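You operate a simulated robot arm through the tools that you are given. There is no shell and no other tool.

You are at the controls of a simulated robot arm. One attempt, no reset.

## Task
Crack the blue-band plug loose, then torque it again to one click.
Fine: long purple key, then long torque key; both back; the other plug stays. Set down upright: long slackening key, long torque key.

It is judged by the outcome, as a careful person would: the job done as asked, and still so three seconds after it is handed in. It fails if anything else is knocked over, pushed out of place, dropped, spilled or broken.

## Robot
A 7-joint arm with a three-finger gripper, fixed in place. Base frame: the origin is at the foot of the arm, x ahead of it, y to its left, z up; the work surface is at about z = 0.9. Units: m, degrees, N and s.
Its first joint turns from -166.0 to 166.0 degrees. Payload 2.69 kg.
The TCP is the grasp point between the finger pads, 0.03 m short of the fingertips. In the tool frame z runs along the fingers and y along their closing line. The gripper opens to 0.128 m. The gripper's body begins 0.117 m behind the TCP.
Orientation is that of the tool frame in the base frame, as a unit quaternion [x, y, z, w]. With the fingers straight down and closing along the base's y, the tool's x points along the base's -x, its y along +y and its z along -z.

## Interface
- The arm moves only by the tool jog_arm. Its argument "deltas" is a list of rows, each an object (a shift or turn left out is 0, a gripper value left out holds the last) with "travel": the shift along the base's x, y, z in units of 400 mm (1.0 is 400 mm), a list of three; "turn": the turn, a rotation vector about the base's x, y, z in units of 180 degrees (1.0 is 180 degrees), a list of three; "claw": the opening, from 0 (shut) to 1 (fully open). In form: [{"travel": [x, y, z], "turn": [ax, ay, az], "claw": claw}, ...]. A call has 1 to 20 rows; each row is the pose to reach, as a shift and turn from the pose commanded when the call began. A call with a number of a shift or a turn outside -1 to 1 is refused whole. Each row takes 0.2 s and may step no farther than 0.05 m and 8.6 degrees from the row before; otherwise, or with a gripper value out of range, the whole call is refused. A pose out of reach is approached as far as the arm can. The call stops where the force on the tool passes 40 N (or 10 N more than at its start, if that is more) or the arm is blocked; 0.2 s more then pass. The fingers move at their own pace and stop on an object; they squeeze with about 40 N. The grip force told is the motor's: it shows also when the fingers shut on nothing. Time passes only in rows, and 0.2 s behind the last, so rows that repeat a pose let the fingers close. It gives the time, the measured TCP pose, the force on the tool (base axes), the opening and the grip force at its end, in the units of the frame above (readings bear some noise), with the torque about the TCP (base axes, N m) and any sound that the robot's microphone picked up, and new pictures: "pictures" is both (left out), scene, wrist or none.
- Cameras (640 x 400 px; columns grow to the right, rows downward): "scene" is fixed at [0.4017, -0.5012, 1.731]; the picture's right is [0.97, -0.23, 0.00], its down [-0.14, -0.60, -0.78] and it looks along [0.18, 0.76, -0.62] (base axes); focal length 316 px, centre (320, 200). "wrist" rides on the gripper at [0.058, 0.054, -0.131] in the tool frame; the picture's right is [-0.68, 0.74, 0.00], its down [-0.62, -0.57, -0.55] and it looks along [-0.40, -0.37, 0.84] (tool axes); focal length 234 px, centre (320, 200). There is no depth. A picture from a camera that has moved, and an enlarged one, comes with that camera's place and axes in the base frame and with its lens.
- move_column(by): slides the trunk up (or, below 0, down) by that many m; the arm rides with it, the base frame stays. It gives what a move gives, with no picture.
- close_up(camera, box): a new picture of the part [left, top, right, bottom] of that camera's present view, enlarged. The clock stands still meanwhile.
- sign_off(): hands the job in; it is judged then, once.

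Nothing tells you positions but the pictures and the camera data. Unless the task says otherwise, let go and move clear before handing in.

The tools are called after "Call:" by a JSON object that holds its "op" and its "data". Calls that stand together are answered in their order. jog_arm: Moves the arm, as the interface text tells. Its arguments: {"type":"object","properties":{"deltas":{"type":"array","items":{"type":"object","properties":{"travel":{"type":"array","items":{"type":"number"}},"turn":{"type":"array","items":{"type":"number"}},"claw":{"type":"number"}}}},"pictures":{"type":"string","enum":["both","scene","wrist","none"]}},"required":["deltas"]} The other tools are called the same way: move_column (by) slides the trunk up or down; close_up (camera, box) takes an enlarged picture of a part of a camera's view; sign_off () hands the job in.

At the start:

```text
time_s: 0.0
ee_pos: [0.5701, 0.469, 1.3282]
tool_rot: [0.0, 1.0, 0.0, 0.0]
ft_force: [0.0, 0.0, 0.3]
wrist_torque: [-0.03, -0.01, 0.02]
finger_gap: 0.1278
grip_force: 0.1
trunk travel left (down, up): [-0.15, 0.2]
```

scene: 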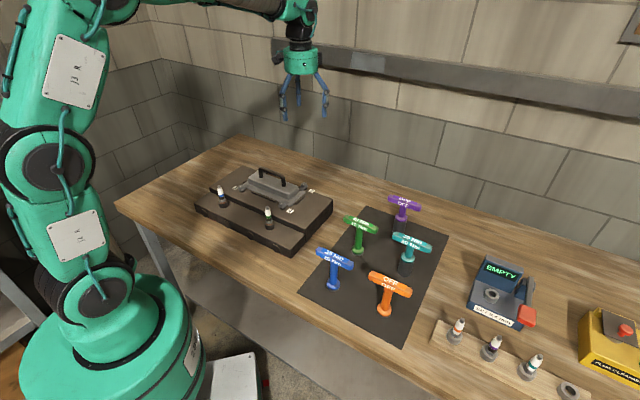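
wrist: 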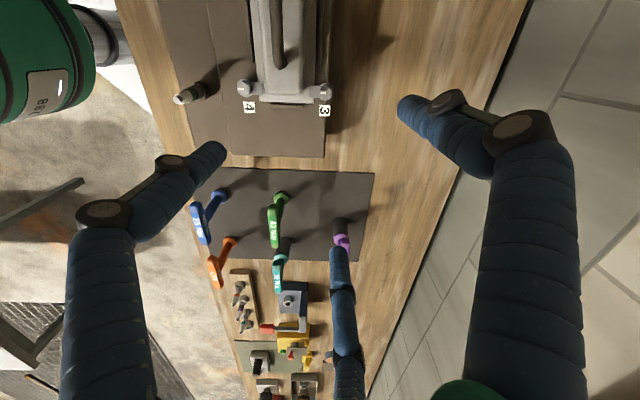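

I see a bench with a dark block carrying plugs, a mat with five T-handle keys, and other fixtures to the right. I'll take close-ups first to identify everything.

Call:
{"op": "close_up", "data": {"camera": "scene", "box": [180, 140, 340, 260]}}

Call:
{"op": "close_up", "data": {"camera": "scene", "box": [300, 180, 460, 340]}}

Call:
{"op": "close_up", "data": {"camera": "scene", "box": [430, 240, 640, 400]}}

Call:
{"op": "close_up", "data": {"camera": "wrist", "box": [160, 0, 380, 160]}}

Call:
{"op": "close_up", "data": {"camera": "wrist", "box": [180, 160, 400, 400]}}

```text
3.33 times, centred on (260, 200) of scene
camera zoom: at [0.4017, -0.5012, 1.731], right [0.97, -0.23, 0.0], down [-0.14, -0.6, -0.78], along [0.18, 0.76, -0.62], focal length 1052 px, centre (520, 200)
```

zoom: 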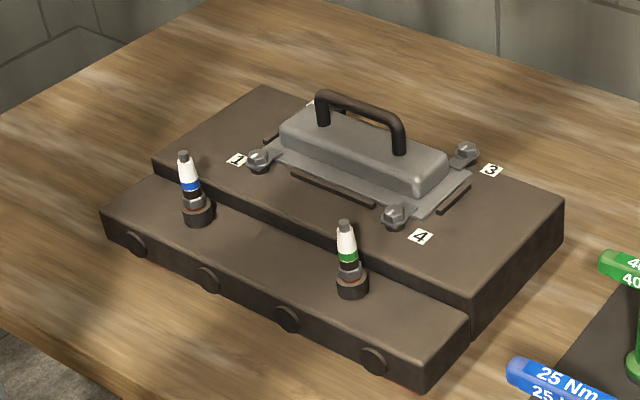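

```text
2.50 times, centred on (380, 260) of scene
camera zoom: at [0.4017, -0.5012, 1.731], right [0.97, -0.23, 0.0], down [-0.14, -0.6, -0.78], along [0.18, 0.76, -0.62], focal length 789 px, centre (170, 50)
```

zoom: 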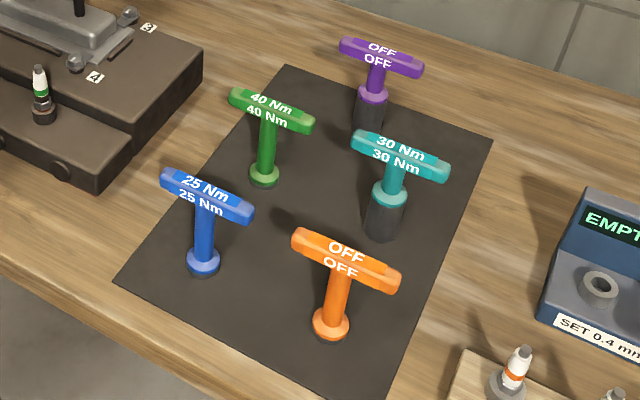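

```text
2.50 times, centred on (535, 320) of scene
camera zoom: at [0.4017, -0.5012, 1.731], right [0.97, -0.23, 0.0], down [-0.14, -0.6, -0.78], along [0.18, 0.76, -0.62], focal length 789 px, centre (-218, -100)
```

zoom: 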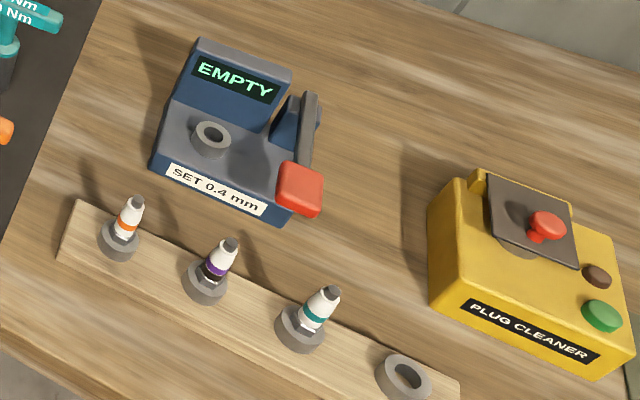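

```text
2.50 times, centred on (270, 80) of wrist
camera zoom: at [0.5105, 0.5223, 1.4587], right [0.68, 0.74, 0.0], down [0.62, -0.57, 0.55], along [0.4, -0.37, -0.84], focal length 585 px, centre (445, 500)
```

zoom: 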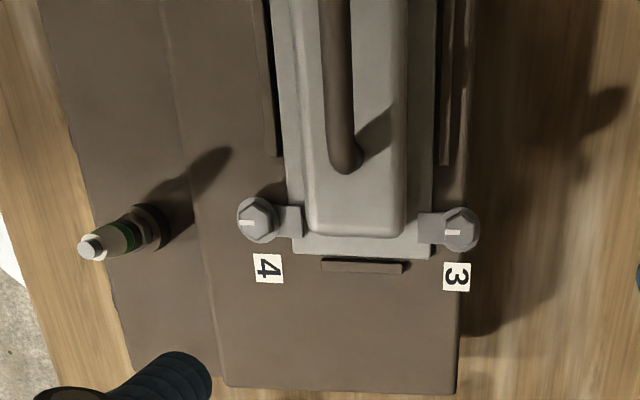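

```text
1.67 times, centred on (290, 280) of wrist
camera zoom: at [0.5105, 0.5223, 1.4587], right [0.68, 0.74, 0.0], down [0.62, -0.57, 0.55], along [0.4, -0.37, -0.84], focal length 390 px, centre (370, 67)
```

zoom: 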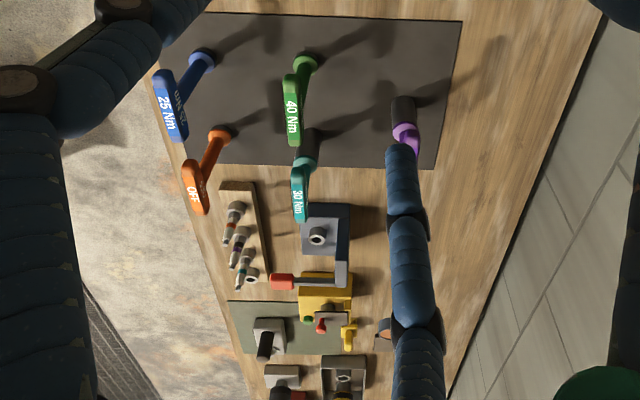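

The long keys appear to be the purple OFF and the teal 30 Nm, since both have a long dark socket. The blue-band plug is on the left of the dark block's front step. I'll rotate the tool to suit the bench's 45° layout and get a second view of the blue plug.

Call:
{"op": "jog_arm", "data": {"deltas": [{"travel": [-0.09, 0.064, -0.02], "turn": [0, 0, -0.028]}, {"travel": [-0.18, 0.128, -0.04], "turn": [0, 0, -0.056]}, {"travel": [-0.27, 0.192, -0.06], "turn": [0, 0, -0.083]}, {"travel": [-0.36, 0.256, -0.08], "turn": [0, 0, -0.111]}, {"travel": [-0.45, 0.32, -0.1], "turn": [0, 0, -0.139]}, {"travel": [-0.54, 0.384, -0.12], "turn": [0, 0, -0.167]}, {"travel": [-0.63, 0.448, -0.14], "turn": [0, 0, -0.194]}, {"travel": [-0.72, 0.512, -0.16], "turn": [0, 0, -0.222]}, {"travel": [-0.81, 0.576, -0.18], "turn": [0, 0, -0.25]}, {"travel": [-0.81, 0.576, -0.18], "turn": [0, 0, -0.25]}]}}

```text
time_s: 2.2
ee_pos: [0.2466, 0.6984, 1.255]
tool_rot: [0.383, 0.924, 0.0, 0.0]
ft_force: [0.0, -0.3, 0.5]
wrist_torque: [-0.07, -0.06, 0.01]
finger_gap: 0.1277
grip_force: 0.2
trunk travel left (down, up): [-0.15, 0.2]
camera wrist: at [0.2413, 0.7752, 1.3864], right [1.0, 0.04, 0.0], down [0.03, -0.84, 0.55], along [0.02, -0.55, -0.84], focal length 234 px, centre (320, 200)
```

scene: 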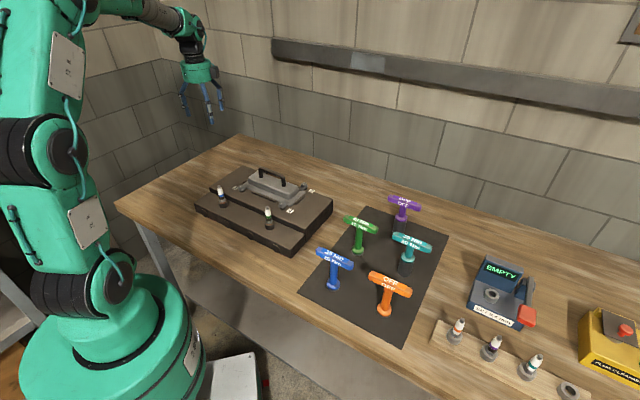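
wrist: 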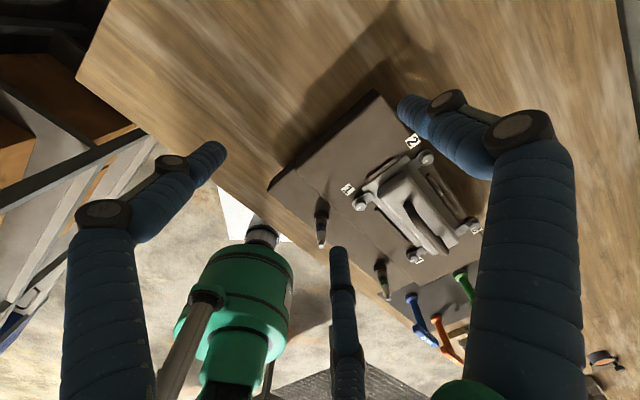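

The block and both plugs show in the wrist view. I'll zoom in on the blue plug and also check the gripper's real shape.

Call:
{"op": "close_up", "data": {"camera": "wrist", "box": [260, 80, 500, 320]}}

Call:
{"op": "close_up", "data": {"camera": "scene", "box": [140, 0, 260, 140]}}

Call:
{"op": "close_up", "data": {"camera": "wrist", "box": [280, 170, 400, 290]}}

```text
1.67 times, centred on (380, 200) of wrist
camera zoom: at [0.2413, 0.7752, 1.3864], right [1.0, 0.04, 0.0], down [0.03, -0.84, 0.55], along [0.02, -0.55, -0.84], focal length 390 px, centre (220, 200)
```

zoom: 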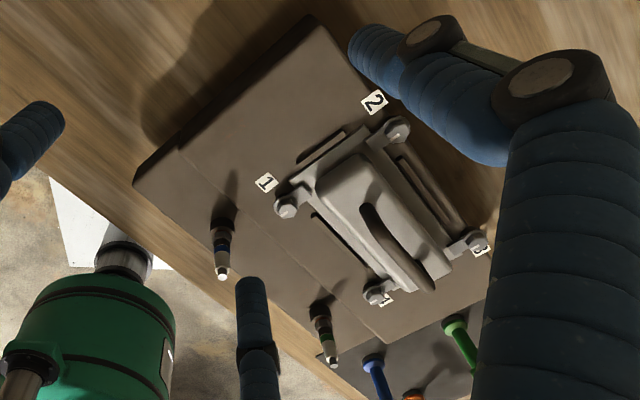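

```text
2.86 times, centred on (200, 70) of scene
camera zoom: at [0.4017, -0.5012, 1.731], right [0.97, -0.23, 0.0], down [-0.14, -0.6, -0.78], along [0.18, 0.76, -0.62], focal length 902 px, centre (663, 571)
```

zoom: 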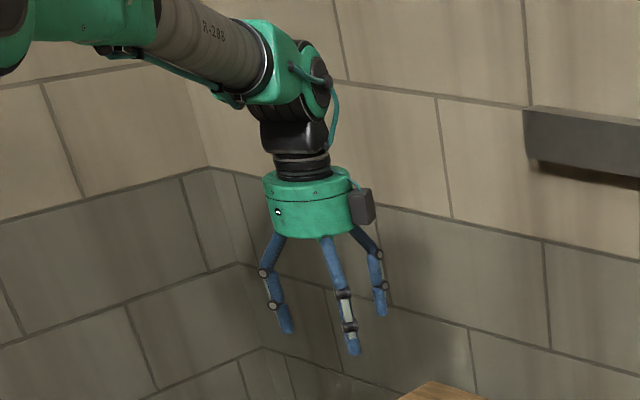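

```text
3.33 times, centred on (340, 230) of wrist
camera zoom: at [0.2413, 0.7752, 1.3864], right [1.0, 0.04, 0.0], down [0.03, -0.84, 0.55], along [0.02, -0.55, -0.84], focal length 781 px, centre (253, 100)
```

zoom: 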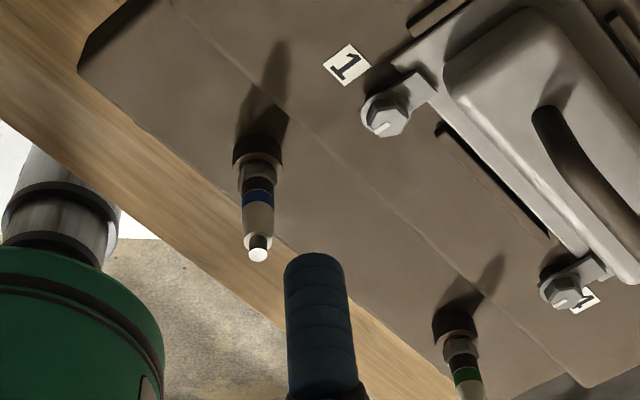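

The wrist view puts the blue plug near (0.26, 0.475), with its tip around z = 1.06. I'll move the open gripper above it so the wrist camera can measure it closely, staying well above everything.

Call:
{"op": "jog_arm", "data": {"deltas": [{"travel": [0.005, -0.09, -0.04]}, {"travel": [0.01, -0.18, -0.08]}, {"travel": [0.015, -0.28, -0.12]}, {"travel": [0.02, -0.37, -0.16]}, {"travel": [0.025, -0.46, -0.2]}, {"travel": [0.03, -0.55, -0.22]}, {"travel": [0.03, -0.55, -0.22]}]}}

Call:
{"op": "close_up", "data": {"camera": "wrist", "box": [240, 130, 400, 270]}}

Call:
{"op": "close_up", "data": {"camera": "scene", "box": [160, 90, 320, 230]}}

```text
time_s: 3.8
ee_pos: [0.261, 0.4782, 1.1674]
tool_rot: [0.382, 0.924, 0.001, 0.001]
ft_force: [0.2, 0.1, -0.5]
wrist_torque: [0.08, 0.01, 0.03]
finger_gap: 0.1278
grip_force: 0.1
trunk travel left (down, up): [-0.15, 0.2]
camera wrist: at [0.256, 0.556, 1.3004], right [1.0, 0.04, 0.0], down [0.04, -0.84, 0.55], along [0.02, -0.55, -0.84], focal length 234 px, centre (320, 200)
```

scene: 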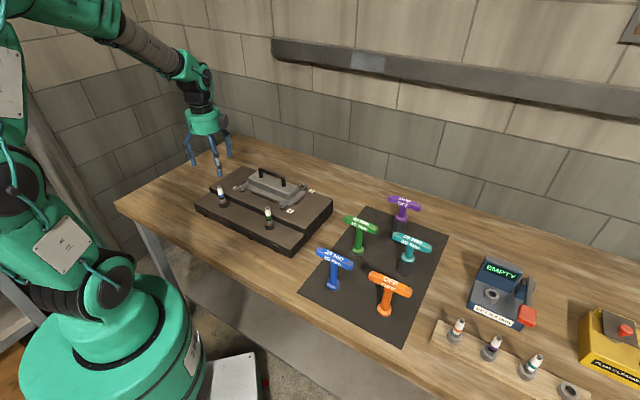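
wrist: 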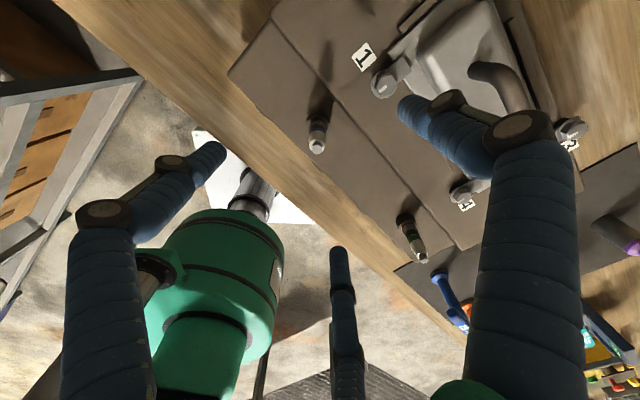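

```text
2.86 times, centred on (320, 200) of wrist
camera zoom: at [0.256, 0.556, 1.3004], right [1.0, 0.04, 0.0], down [0.04, -0.84, 0.55], along [0.02, -0.55, -0.84], focal length 669 px, centre (320, 200)
```

zoom: 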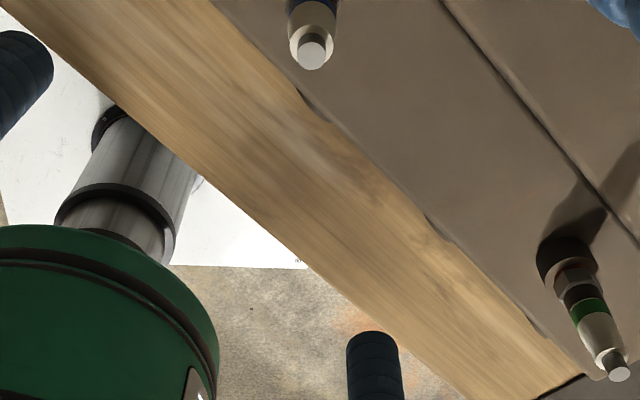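

```text
2.86 times, centred on (240, 160) of scene
camera zoom: at [0.4017, -0.5012, 1.731], right [0.97, -0.23, 0.0], down [-0.14, -0.6, -0.78], along [0.18, 0.76, -0.62], focal length 902 px, centre (549, 314)
```

zoom: 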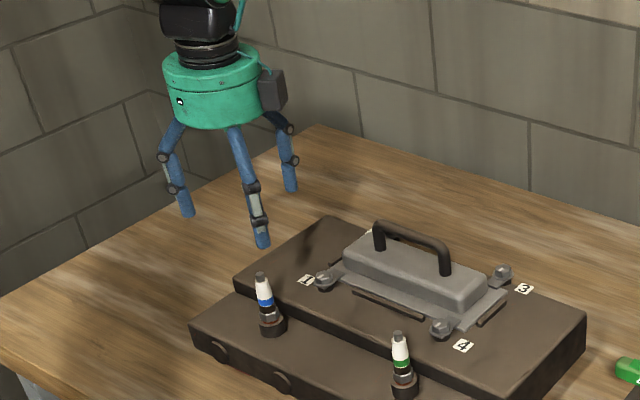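

The blue plug tip triangulates to about (0.256, 0.472, 1.073). Next I'll move over the mat to measure the purple and teal keys.

Call:
{"op": "jog_arm", "data": {"deltas": [{"travel": [0.11, -0.05, 0.03]}, {"travel": [0.22, -0.09, 0.06]}, {"travel": [0.33, -0.14, 0.09]}, {"travel": [0.44, -0.18, 0.12]}, {"travel": [0.55, -0.23, 0.15]}, {"travel": [0.66, -0.27, 0.18]}, {"travel": [0.77, -0.32, 0.2]}, {"travel": [0.88, -0.36, 0.2]}, {"travel": [0.99, -0.41, 0.2]}, {"travel": [1.0, -0.48, 0.2]}, {"travel": [1.0, -0.48, 0.2]}]}}

Call:
{"op": "jog_arm", "data": {"deltas": [{"travel": [0.1, 0.0, 0.0]}, {"travel": [0.2, 0.0, 0.0]}, {"travel": [0.34, 0.0, 0.0]}, {"travel": [0.34, 0.0, 0.0]}]}}

Call:
{"op": "close_up", "data": {"camera": "wrist", "box": [220, 60, 460, 260]}}

```text
time_s: 6.2
ee_pos: [0.6583, 0.2901, 1.2459]
tool_rot: [0.382, 0.924, 0.001, 0.0]
ft_force: [-0.2, -0.2, 1.1]
wrist_torque: [0.1, -0.06, -0.01]
finger_gap: 0.1277
grip_force: 0.0
trunk travel left (down, up): [-0.15, 0.2]
camera wrist: at [0.6535, 0.3679, 1.3784], right [1.0, 0.04, 0.0], down [0.04, -0.84, 0.55], along [0.02, -0.55, -0.84], focal length 234 px, centre (320, 200)
```

scene: 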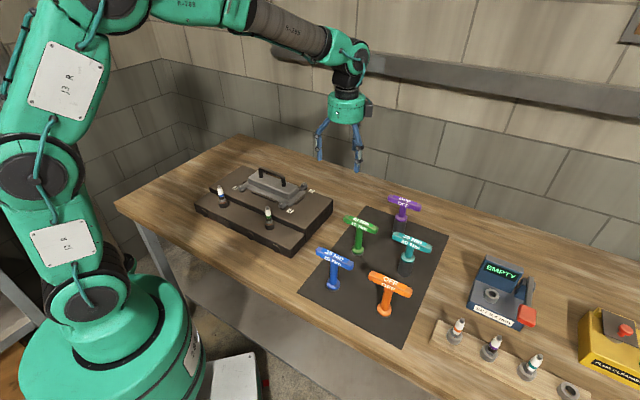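
wrist: 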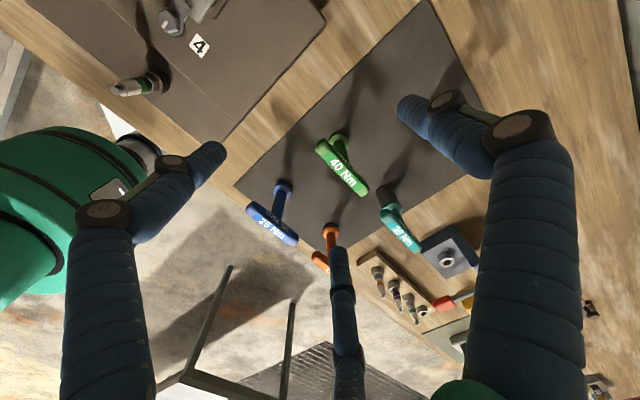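

```text
refused: row 3 steps farther than a row can; nothing moved
```

```text
2.00 times, centred on (340, 160) of wrist
camera zoom: at [0.6535, 0.3679, 1.3784], right [1.0, 0.04, 0.0], down [0.04, -0.84, 0.55], along [0.02, -0.55, -0.84], focal length 468 px, centre (280, 280)
```

zoom: 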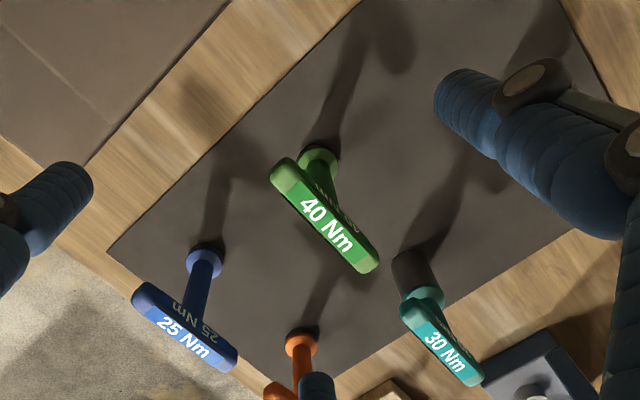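

The teal key sits near (0.816, 0.088), with its handle top around z = 1.045. I'll move further out to see the purple key clearly.

Call:
{"op": "jog_arm", "data": {"deltas": [{"travel": [0.11, 0.03, 0.0]}, {"travel": [0.22, 0.06, 0.0]}, {"travel": [0.33, 0.08, 0.0]}, {"travel": [0.44, 0.1, 0.0]}, {"travel": [0.5, 0.1, 0.0]}, {"travel": [0.5, 0.1, 0.0]}]}}

Call:
{"op": "close_up", "data": {"camera": "wrist", "box": [220, 60, 460, 260]}}

```text
time_s: 7.6
ee_pos: [0.8612, 0.3274, 1.2484]
tool_rot: [0.383, 0.924, 0.0, 0.0]
ft_force: [0.7, 0.5, 0.2]
wrist_torque: [0.02, 0.02, 0.02]
finger_gap: 0.1278
grip_force: 0.1
trunk travel left (down, up): [-0.15, 0.2]
camera wrist: at [0.8572, 0.4057, 1.3798], right [1.0, 0.04, 0.0], down [0.04, -0.84, 0.55], along [0.02, -0.55, -0.84], focal length 234 px, centre (320, 200)
```

scene: 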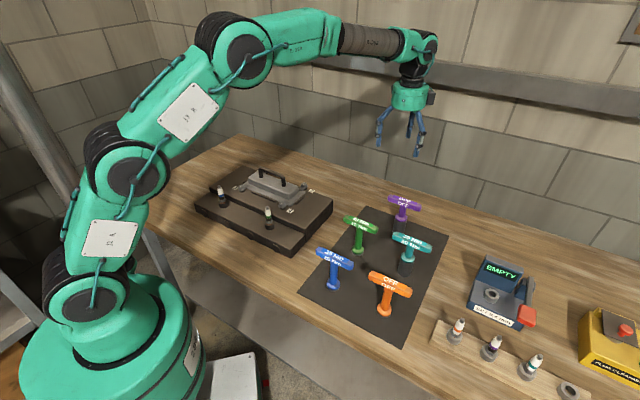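
wrist: 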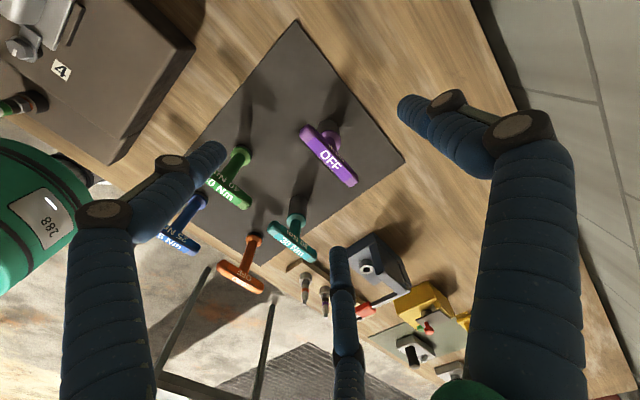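

```text
2.00 times, centred on (340, 160) of wrist
camera zoom: at [0.8572, 0.4057, 1.3798], right [1.0, 0.04, 0.0], down [0.04, -0.84, 0.55], along [0.02, -0.55, -0.84], focal length 468 px, centre (280, 280)
```

zoom: 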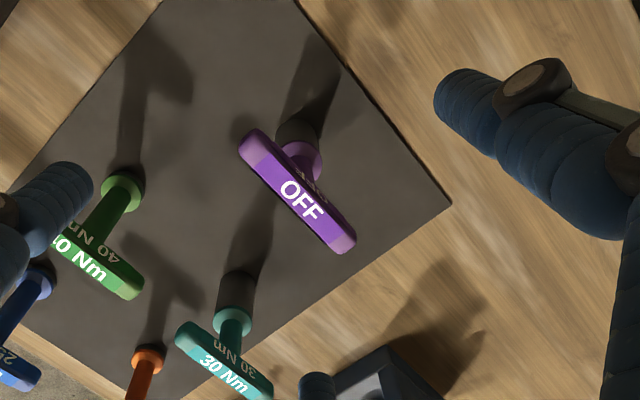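

The purple key is near (0.877, 0.263), with its bar at roughly -43° to -45°. I'll hover just above its handle for a precise look.

Call:
{"op": "jog_arm", "data": {"deltas": [{"travel": [0.02, -0.08, -0.06], "claw": 0.7}, {"travel": [0.045, -0.161, -0.1], "claw": 0.7}, {"travel": [0.045, -0.161, -0.2], "claw": 0.7}, {"travel": [0.045, -0.161, -0.29], "claw": 0.7}, {"travel": [0.045, -0.161, -0.29], "claw": 0.7}]}}

Call:
{"op": "close_up", "data": {"camera": "wrist", "box": [220, 80, 420, 280]}}

Call:
{"op": "close_up", "data": {"camera": "scene", "box": [350, 100, 470, 260]}}

```text
time_s: 8.8
ee_pos: [0.8776, 0.2633, 1.1325]
tool_rot: [0.383, 0.924, 0.0, 0.0]
ft_force: [0.7, 0.2, 0.1]
wrist_torque: [-0.02, 0.03, 0.0]
finger_gap: 0.0895
grip_force: 0.1
trunk travel left (down, up): [-0.15, 0.2]
camera wrist: at [0.8726, 0.3402, 1.2635], right [1.0, 0.04, 0.0], down [0.04, -0.84, 0.55], along [0.02, -0.55, -0.84], focal length 234 px, centre (320, 200)
```

scene: 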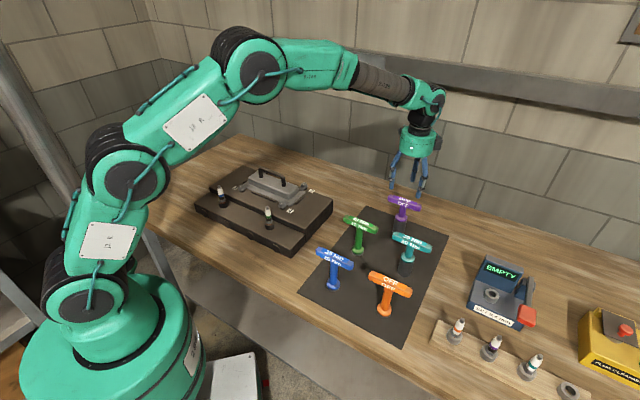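
wrist: 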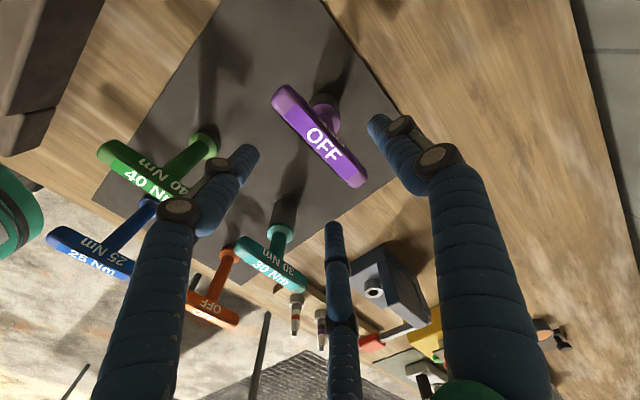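

```text
2.00 times, centred on (320, 180) of wrist
camera zoom: at [0.8726, 0.3402, 1.2635], right [1.0, 0.04, 0.0], down [0.04, -0.84, 0.55], along [0.02, -0.55, -0.84], focal length 468 px, centre (320, 240)
```

zoom: 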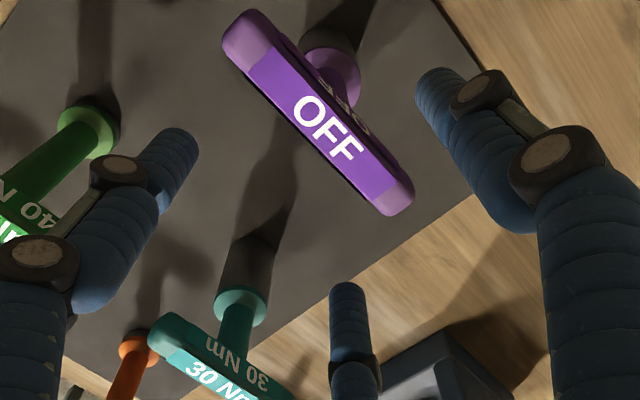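

```text
2.50 times, centred on (410, 180) of scene
camera zoom: at [0.4017, -0.5012, 1.731], right [0.97, -0.23, 0.0], down [-0.14, -0.6, -0.78], along [0.18, 0.76, -0.62], focal length 789 px, centre (95, 250)
```

zoom: 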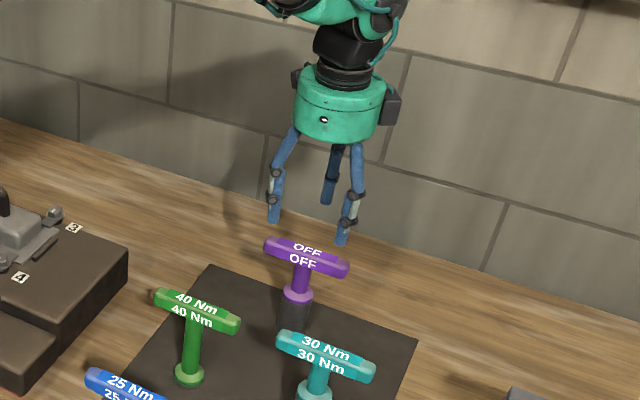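

The purple handle's centre is about (0.879, 0.267), and the tool is aligned across its bar. I'll make a small correction, lower around the bar and look before closing.

Call:
{"op": "jog_arm", "data": {"deltas": [{"travel": [0.007, 0.01, 0.0], "claw": 0.7}, {"travel": [0.007, 0.01, -0.08], "claw": 0.7}, {"travel": [0.007, 0.01, -0.16], "claw": 0.7}, {"travel": [0.007, 0.01, -0.24], "claw": 0.7}, {"travel": [0.007, 0.01, -0.24], "claw": 0.7}]}}

Call:
{"op": "close_up", "data": {"camera": "wrist", "box": [220, 80, 420, 280]}}

Call:
{"op": "close_up", "data": {"camera": "scene", "box": [350, 130, 470, 260]}}

```text
time_s: 10.0
ee_pos: [0.8784, 0.2679, 1.0365]
tool_rot: [0.382, 0.924, 0.0, 0.0]
ft_force: [0.6, 0.4, 0.1]
wrist_torque: [0.01, 0.01, 0.02]
finger_gap: 0.0899
grip_force: 0.1
trunk travel left (down, up): [-0.15, 0.2]
camera wrist: at [0.8739, 0.3463, 1.168], right [1.0, 0.04, 0.0], down [0.04, -0.84, 0.55], along [0.02, -0.55, -0.84], focal length 234 px, centre (320, 200)
```

scene: 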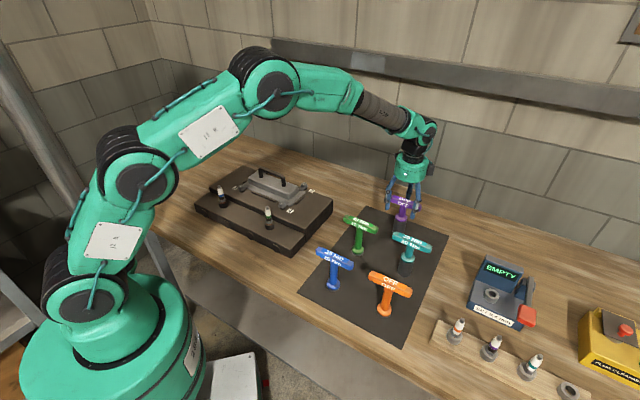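
wrist: 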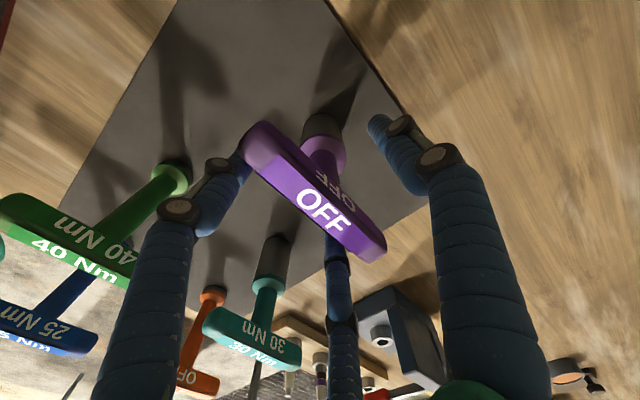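

```text
2.00 times, centred on (320, 180) of wrist
camera zoom: at [0.8739, 0.3463, 1.168], right [1.0, 0.04, 0.0], down [0.04, -0.84, 0.55], along [0.02, -0.55, -0.84], focal length 468 px, centre (320, 240)
```

zoom: 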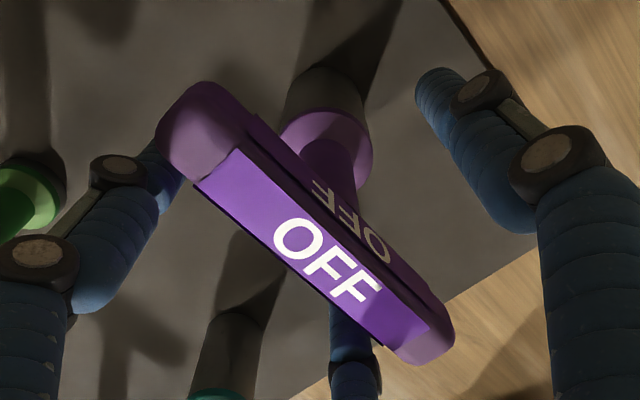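

```text
3.08 times, centred on (410, 195) of scene
camera zoom: at [0.4017, -0.5012, 1.731], right [0.97, -0.23, 0.0], down [-0.14, -0.6, -0.78], along [0.18, 0.76, -0.62], focal length 971 px, centre (43, 215)
```

zoom: 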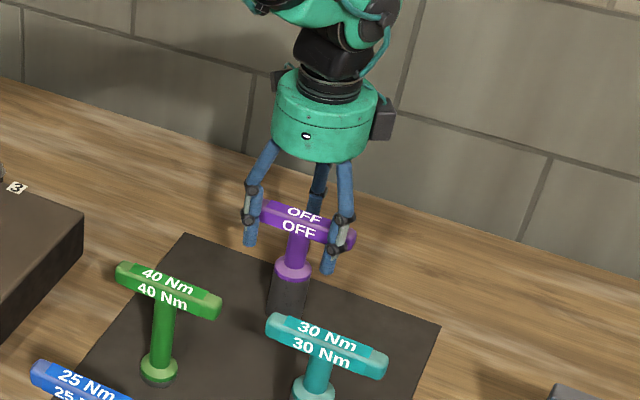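

The bar lies centred between the fingers to within about 2 mm. I'll raise slightly to the bar's mid-height and close on it.

Call:
{"op": "jog_arm", "data": {"deltas": [{"travel": [0.004, 0.002, 0.02], "claw": 0.7}, {"travel": [0.004, 0.002, 0.02], "claw": 0.3}, {"travel": [0.004, 0.002, 0.02], "claw": 0.0}, {"travel": [0.004, 0.002, 0.02], "claw": 0.0}, {"travel": [0.004, 0.002, 0.02], "claw": 0.0}]}}

Call:
{"op": "close_up", "data": {"camera": "wrist", "box": [220, 80, 420, 280]}}

Call:
{"op": "close_up", "data": {"camera": "scene", "box": [350, 130, 470, 260]}}

```text
time_s: 11.2
ee_pos: [0.8809, 0.2676, 1.0453]
tool_rot: [0.384, 0.923, 0.001, 0.0]
ft_force: [-1.8, -2.6, 0.8]
wrist_torque: [-0.26, 0.16, -0.01]
finger_gap: 0.0345
grip_force: 40.2
trunk travel left (down, up): [-0.15, 0.2]
camera wrist: at [0.8754, 0.3465, 1.1771], right [1.0, 0.04, 0.0], down [0.04, -0.84, 0.55], along [0.02, -0.55, -0.84], focal length 234 px, centre (320, 200)
```

scene: 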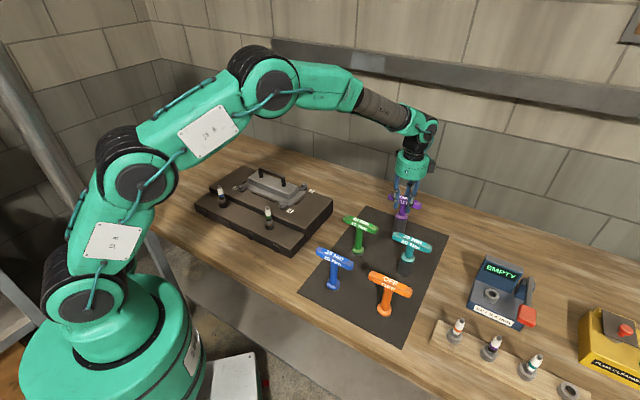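
wrist: 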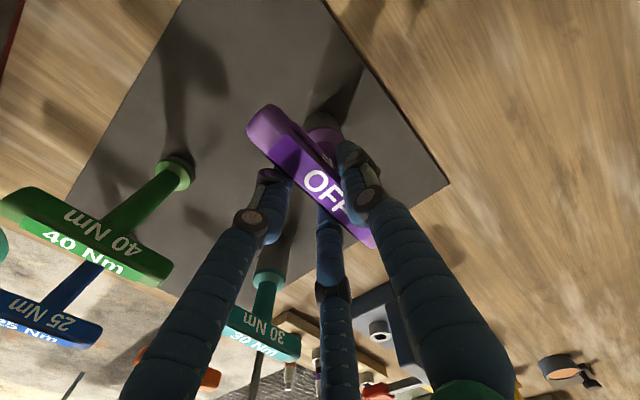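

```text
2.00 times, centred on (320, 180) of wrist
camera zoom: at [0.8754, 0.3465, 1.1771], right [1.0, 0.04, 0.0], down [0.04, -0.84, 0.55], along [0.02, -0.55, -0.84], focal length 468 px, centre (320, 240)
```

zoom: 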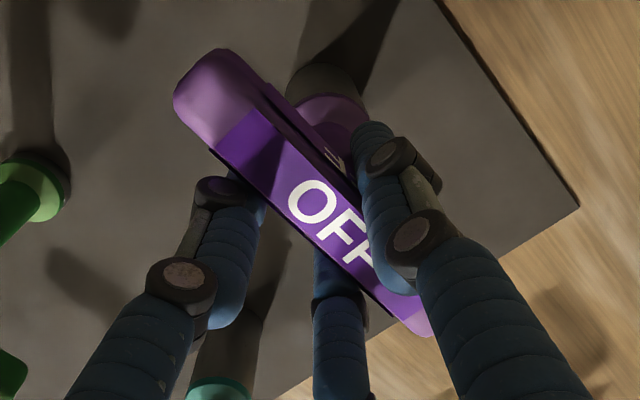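

```text
3.08 times, centred on (410, 195) of scene
camera zoom: at [0.4017, -0.5012, 1.731], right [0.97, -0.23, 0.0], down [-0.14, -0.6, -0.78], along [0.18, 0.76, -0.62], focal length 971 px, centre (43, 215)
```

zoom: 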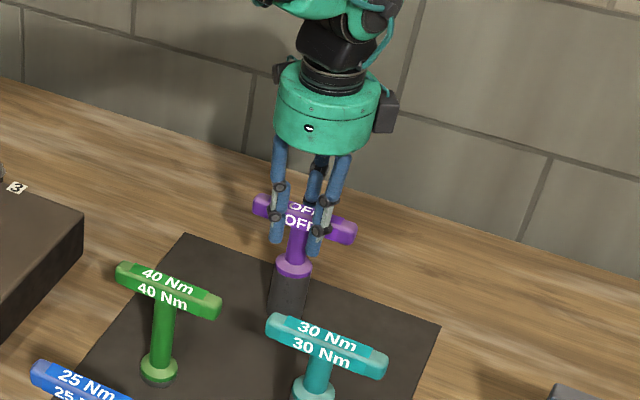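

The fingers are closed on the bar at 0.0345 m with 40 N. I'll lift straight up and check that the hold stays clean.

Call:
{"op": "jog_arm", "data": {"deltas": [{"travel": [0, 0, 0.05], "claw": 0.0}, {"travel": [0, 0, 0.1], "claw": 0.0}, {"travel": [0, 0, 0.2], "claw": 0.0}, {"travel": [0, 0, 0.3], "claw": 0.0}, {"travel": [0, 0, 0.4], "claw": 0.0}, {"travel": [0, 0, 0.5], "claw": 0.0}, {"travel": [0, 0, 0.6], "claw": 0.0}, {"travel": [0, 0, 0.6], "claw": 0.0}]}}

Call:
{"op": "close_up", "data": {"camera": "wrist", "box": [220, 80, 420, 280]}}

Call:
{"op": "close_up", "data": {"camera": "scene", "box": [350, 60, 470, 220]}}

```text
time_s: 13.0
ee_pos: [0.8835, 0.2664, 1.2846]
tool_rot: [0.383, 0.924, -0.001, 0.0]
ft_force: [-0.3, -0.6, -6.4]
wrist_torque: [-0.04, 0.03, -0.05]
finger_gap: 0.0343
grip_force: 40.2
trunk travel left (down, up): [-0.15, 0.2]
camera wrist: at [0.8784, 0.3454, 1.4158], right [1.0, 0.04, 0.0], down [0.04, -0.84, 0.55], along [0.02, -0.55, -0.84], focal length 234 px, centre (320, 200)
```

scene: 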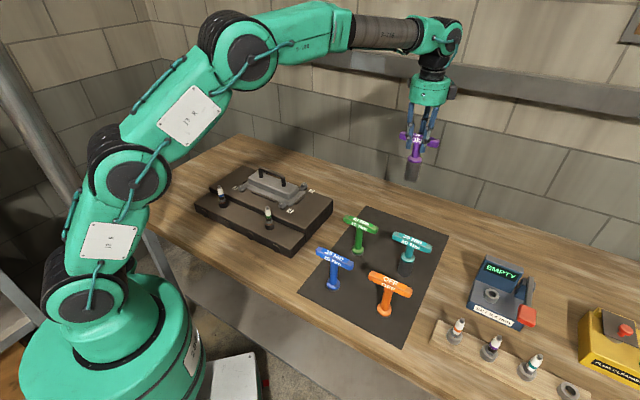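
wrist: 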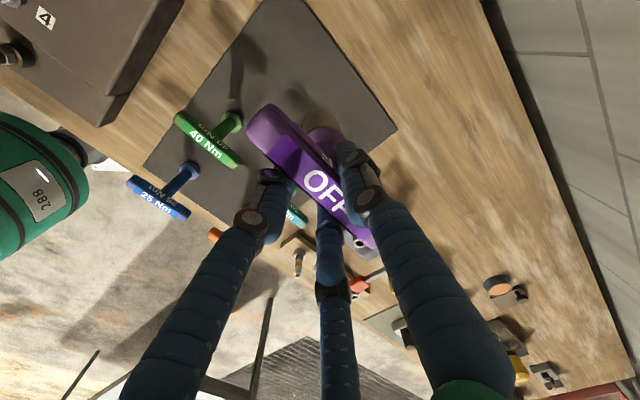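

```text
2.00 times, centred on (320, 180) of wrist
camera zoom: at [0.8784, 0.3454, 1.4158], right [1.0, 0.04, 0.0], down [0.04, -0.84, 0.55], along [0.02, -0.55, -0.84], focal length 468 px, centre (320, 240)
```

zoom: 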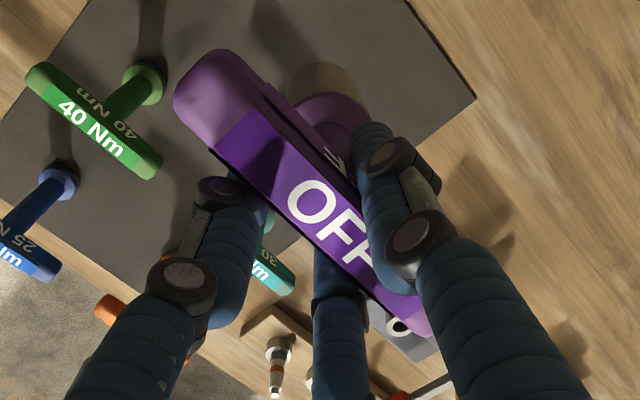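

```text
2.50 times, centred on (410, 140) of scene
camera zoom: at [0.4017, -0.5012, 1.731], right [0.97, -0.23, 0.0], down [-0.14, -0.6, -0.78], along [0.18, 0.76, -0.62], focal length 789 px, centre (95, 350)
```

zoom: 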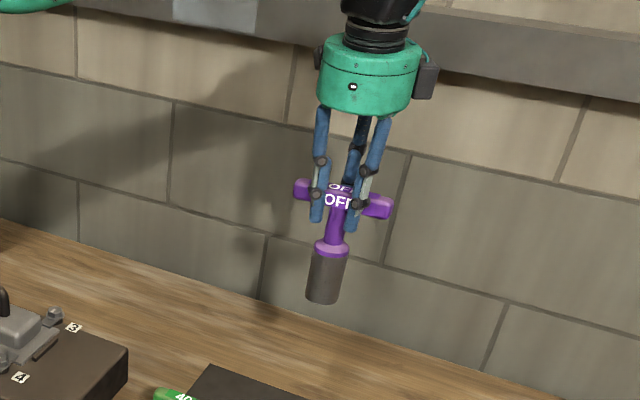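

The key came up cleanly and weighs about 0.65 kg. Before carrying it over, I'll zoom in to estimate how its axis sits relative to the TCP.

Call:
{"op": "close_up", "data": {"camera": "wrist", "box": [240, 90, 400, 190]}}

Call:
{"op": "close_up", "data": {"camera": "scene", "box": [380, 120, 450, 190]}}

```text
4.00 times, centred on (320, 140) of wrist
camera zoom: at [0.8784, 0.3454, 1.4158], right [1.0, 0.04, 0.0], down [0.04, -0.84, 0.55], along [0.02, -0.55, -0.84], focal length 937 px, centre (320, 440)
```

zoom: 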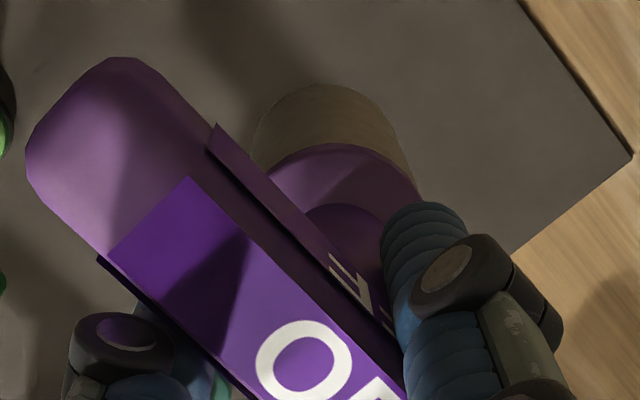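

```text
5.71 times, centred on (415, 155) of scene
camera zoom: at [0.4017, -0.5012, 1.731], right [0.97, -0.23, 0.0], down [-0.14, -0.6, -0.78], along [0.18, 0.76, -0.62], focal length 1803 px, centre (-223, 457)
```

zoom: 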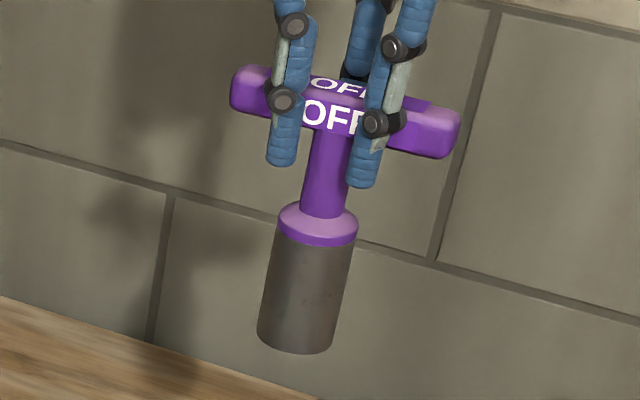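

The socket is about 0.044 m across and its bottom is about 0.144 m below the TCP. The key axis looks a few millimetres off the TCP along the bar. I'll carry the key high over the block to above the blue plug.

Call:
{"op": "jog_arm", "data": {"deltas": [{"travel": [-0.08, 0.027, 0.01], "claw": 0}, {"travel": [-0.16, 0.054, 0.02], "claw": 0}, {"travel": [-0.24, 0.081, 0.03], "claw": 0}, {"travel": [-0.32, 0.108, 0.04], "claw": 0}, {"travel": [-0.4, 0.135, 0.05], "claw": 0}, {"travel": [-0.48, 0.162, 0.05], "claw": 0}, {"travel": [-0.56, 0.189, 0.05], "claw": 0}, {"travel": [-0.64, 0.216, 0.05], "claw": 0}, {"travel": [-0.72, 0.243, 0.05], "claw": 0}, {"travel": [-0.8, 0.27, 0.05], "claw": 0}], "pictures": "none"}}

Call:
{"op": "jog_arm", "data": {"deltas": [{"travel": [-0.08, 0.0257, 0], "claw": 0}, {"travel": [-0.16, 0.0514, 0], "claw": 0}, {"travel": [-0.24, 0.0771, 0], "claw": 0}, {"travel": [-0.32, 0.1028, 0], "claw": 0}, {"travel": [-0.4, 0.1285, 0], "claw": 0}, {"travel": [-0.48, 0.1542, 0], "claw": 0}, {"travel": [-0.56, 0.18, 0], "claw": 0}, {"travel": [-0.64, 0.2055, 0], "claw": 0}, {"travel": [-0.7, 0.2312, 0], "claw": 0}, {"travel": [-0.7688, 0.2568, 0], "claw": 0}, {"travel": [-0.7688, 0.2568, 0], "claw": 0}]}}

Call:
{"op": "close_up", "data": {"camera": "scene", "box": [170, 110, 270, 220]}}

Call:
{"op": "close_up", "data": {"camera": "wrist", "box": [220, 80, 420, 280]}}

```text
time_s: 15.2
ee_pos: [0.5635, 0.3757, 1.3008]
tool_rot: [0.382, 0.924, 0.0, -0.001]
ft_force: [0.3, 0.2, -5.4]
wrist_torque: [-0.02, 0.04, -0.02]
finger_gap: 0.0342
grip_force: 40.1
trunk travel left (down, up): [-0.15, 0.2]
```

```text
time_s: 17.6
ee_pos: [0.2556, 0.4803, 1.304]
tool_rot: [0.382, 0.924, 0.001, 0.0]
ft_force: [-0.7, 0.0, -6.2]
wrist_torque: [-0.01, -0.04, 0.05]
finger_gap: 0.034
grip_force: 40.0
trunk travel left (down, up): [-0.15, 0.2]
camera wrist: at [0.2497, 0.5578, 1.4354], right [1.0, 0.04, 0.0], down [0.04, -0.84, 0.55], along [0.02, -0.55, -0.84], focal length 234 px, centre (320, 200)
```

scene: 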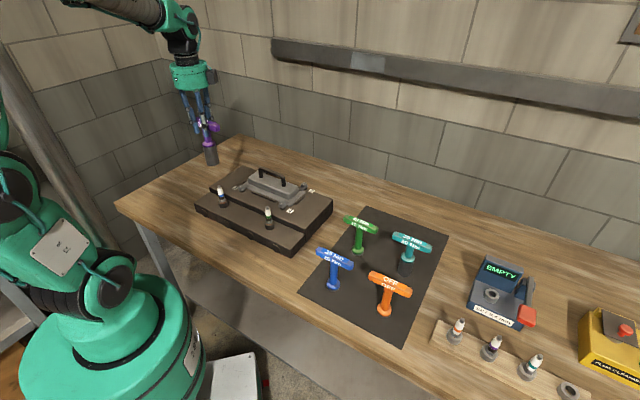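
wrist: 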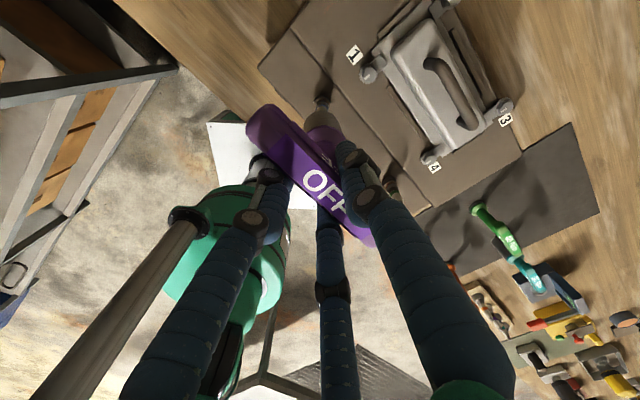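

```text
3.64 times, centred on (220, 165) of scene
camera zoom: at [0.4017, -0.5012, 1.731], right [0.97, -0.23, 0.0], down [-0.14, -0.6, -0.78], along [0.18, 0.76, -0.62], focal length 1148 px, centre (684, 327)
```

zoom: 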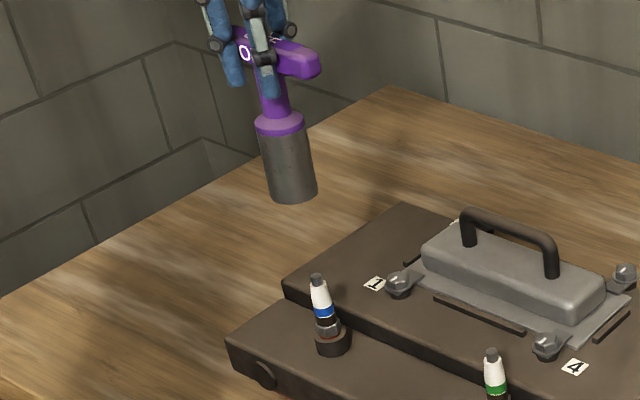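

```text
2.00 times, centred on (320, 180) of wrist
camera zoom: at [0.2497, 0.5578, 1.4354], right [1.0, 0.04, 0.0], down [0.04, -0.84, 0.55], along [0.02, -0.55, -0.84], focal length 468 px, centre (320, 240)
```

zoom: 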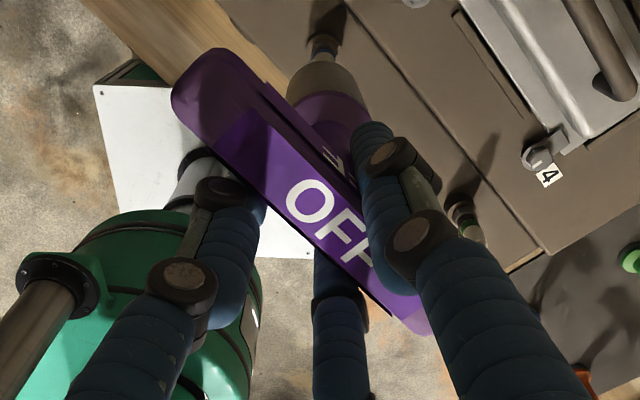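

The key is hovering above the plug and lines up in the scene view. I'll zoom in on both views to check the alignment more finely before lowering.

Call:
{"op": "close_up", "data": {"camera": "wrist", "box": [280, 75, 370, 145]}}

Call:
{"op": "close_up", "data": {"camera": "scene", "box": [185, 130, 245, 210]}}

```text
5.71 times, centred on (325, 110) of wrist
camera zoom: at [0.2497, 0.5578, 1.4354], right [1.0, 0.04, 0.0], down [0.04, -0.84, 0.55], along [0.02, -0.55, -0.84], focal length 1338 px, centre (291, 714)
```

zoom: 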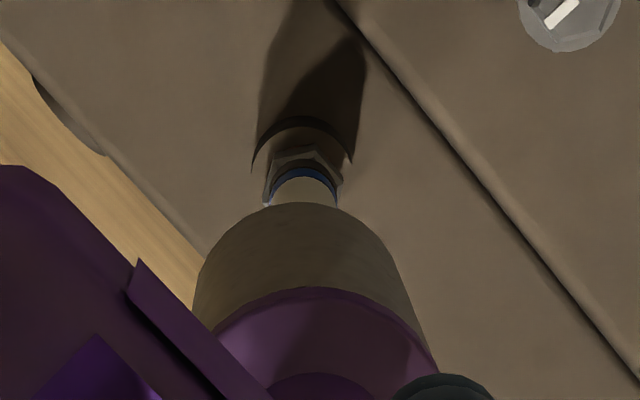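

```text
5.00 times, centred on (215, 170) of scene
camera zoom: at [0.4017, -0.5012, 1.731], right [0.97, -0.23, 0.0], down [-0.14, -0.6, -0.78], along [0.18, 0.76, -0.62], focal length 1578 px, centre (845, 350)
```

zoom: 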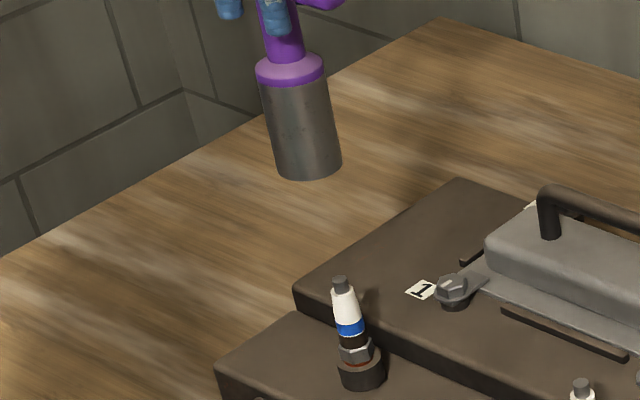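

The views put the key axis about 1 mm in x and 3 mm in y from the plug axis. I'll apply that correction, lower to just above the plug tip and check again.

Call:
{"op": "jog_arm", "data": {"deltas": [{"travel": [0.003, -0.008, -0.05], "claw": 0}, {"travel": [0.003, -0.008, -0.1], "claw": 0}, {"travel": [0.003, -0.008, -0.15], "claw": 0}, {"travel": [0.003, -0.008, -0.18], "claw": 0}, {"travel": [0.003, -0.008, -0.18], "claw": 0}]}}

Call:
{"op": "close_up", "data": {"camera": "wrist", "box": [280, 75, 370, 145]}}

Call:
{"op": "close_up", "data": {"camera": "scene", "box": [185, 140, 245, 220]}}

```text
time_s: 18.8
ee_pos: [0.2547, 0.4756, 1.2298]
tool_rot: [0.383, 0.924, 0.001, 0.0]
ft_force: [-0.1, 1.0, -5.6]
wrist_torque: [-0.05, 0.0, 0.02]
finger_gap: 0.0343
grip_force: 40.2
trunk travel left (down, up): [-0.15, 0.2]
camera wrist: at [0.2502, 0.5536, 1.3618], right [1.0, 0.04, 0.0], down [0.04, -0.83, 0.55], along [0.02, -0.55, -0.84], focal length 234 px, centre (320, 200)
```

scene: 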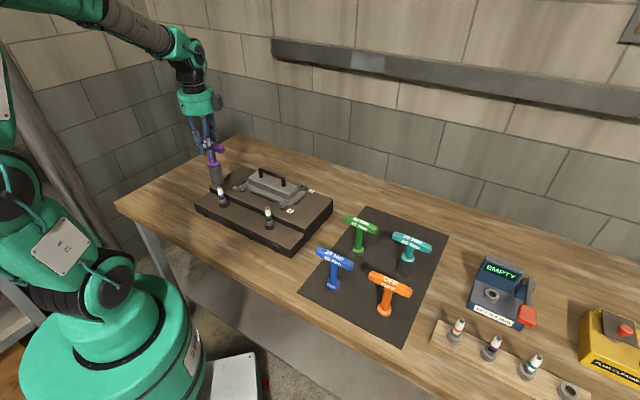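
wrist: 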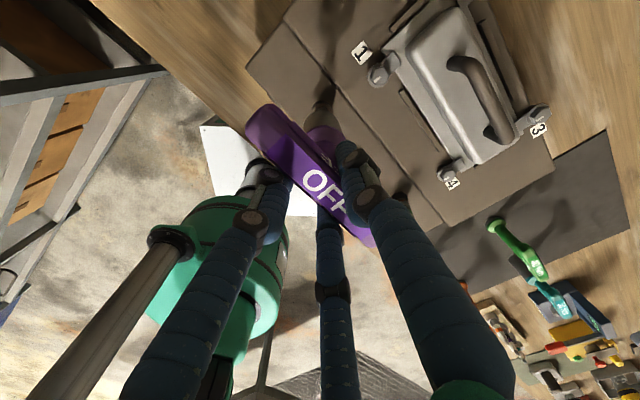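

```text
5.71 times, centred on (325, 110) of wrist
camera zoom: at [0.2502, 0.5536, 1.3618], right [1.0, 0.04, 0.0], down [0.04, -0.83, 0.55], along [0.02, -0.55, -0.84], focal length 1338 px, centre (291, 714)
```

zoom: 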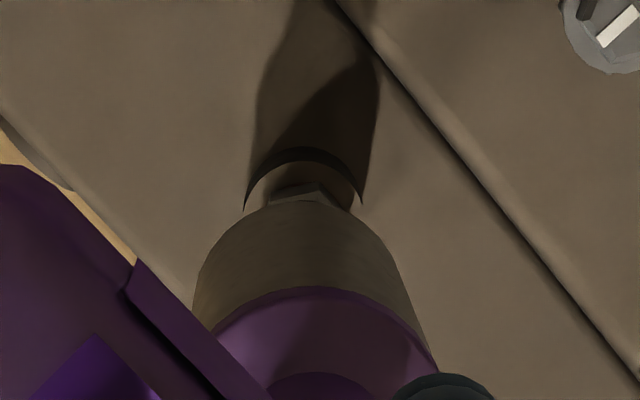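

```text
5.00 times, centred on (215, 180) of scene
camera zoom: at [0.4017, -0.5012, 1.731], right [0.97, -0.23, 0.0], down [-0.14, -0.6, -0.78], along [0.18, 0.76, -0.62], focal length 1578 px, centre (845, 300)
```

zoom: 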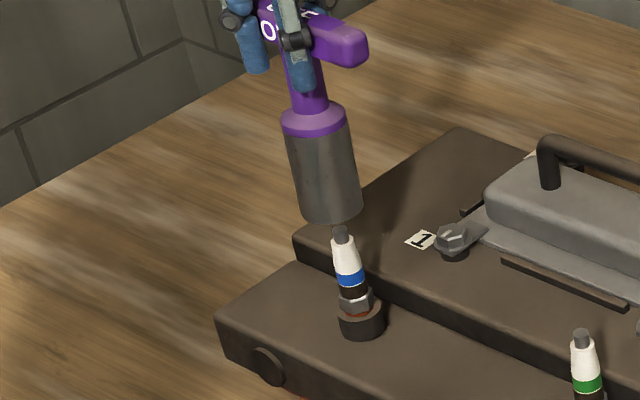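

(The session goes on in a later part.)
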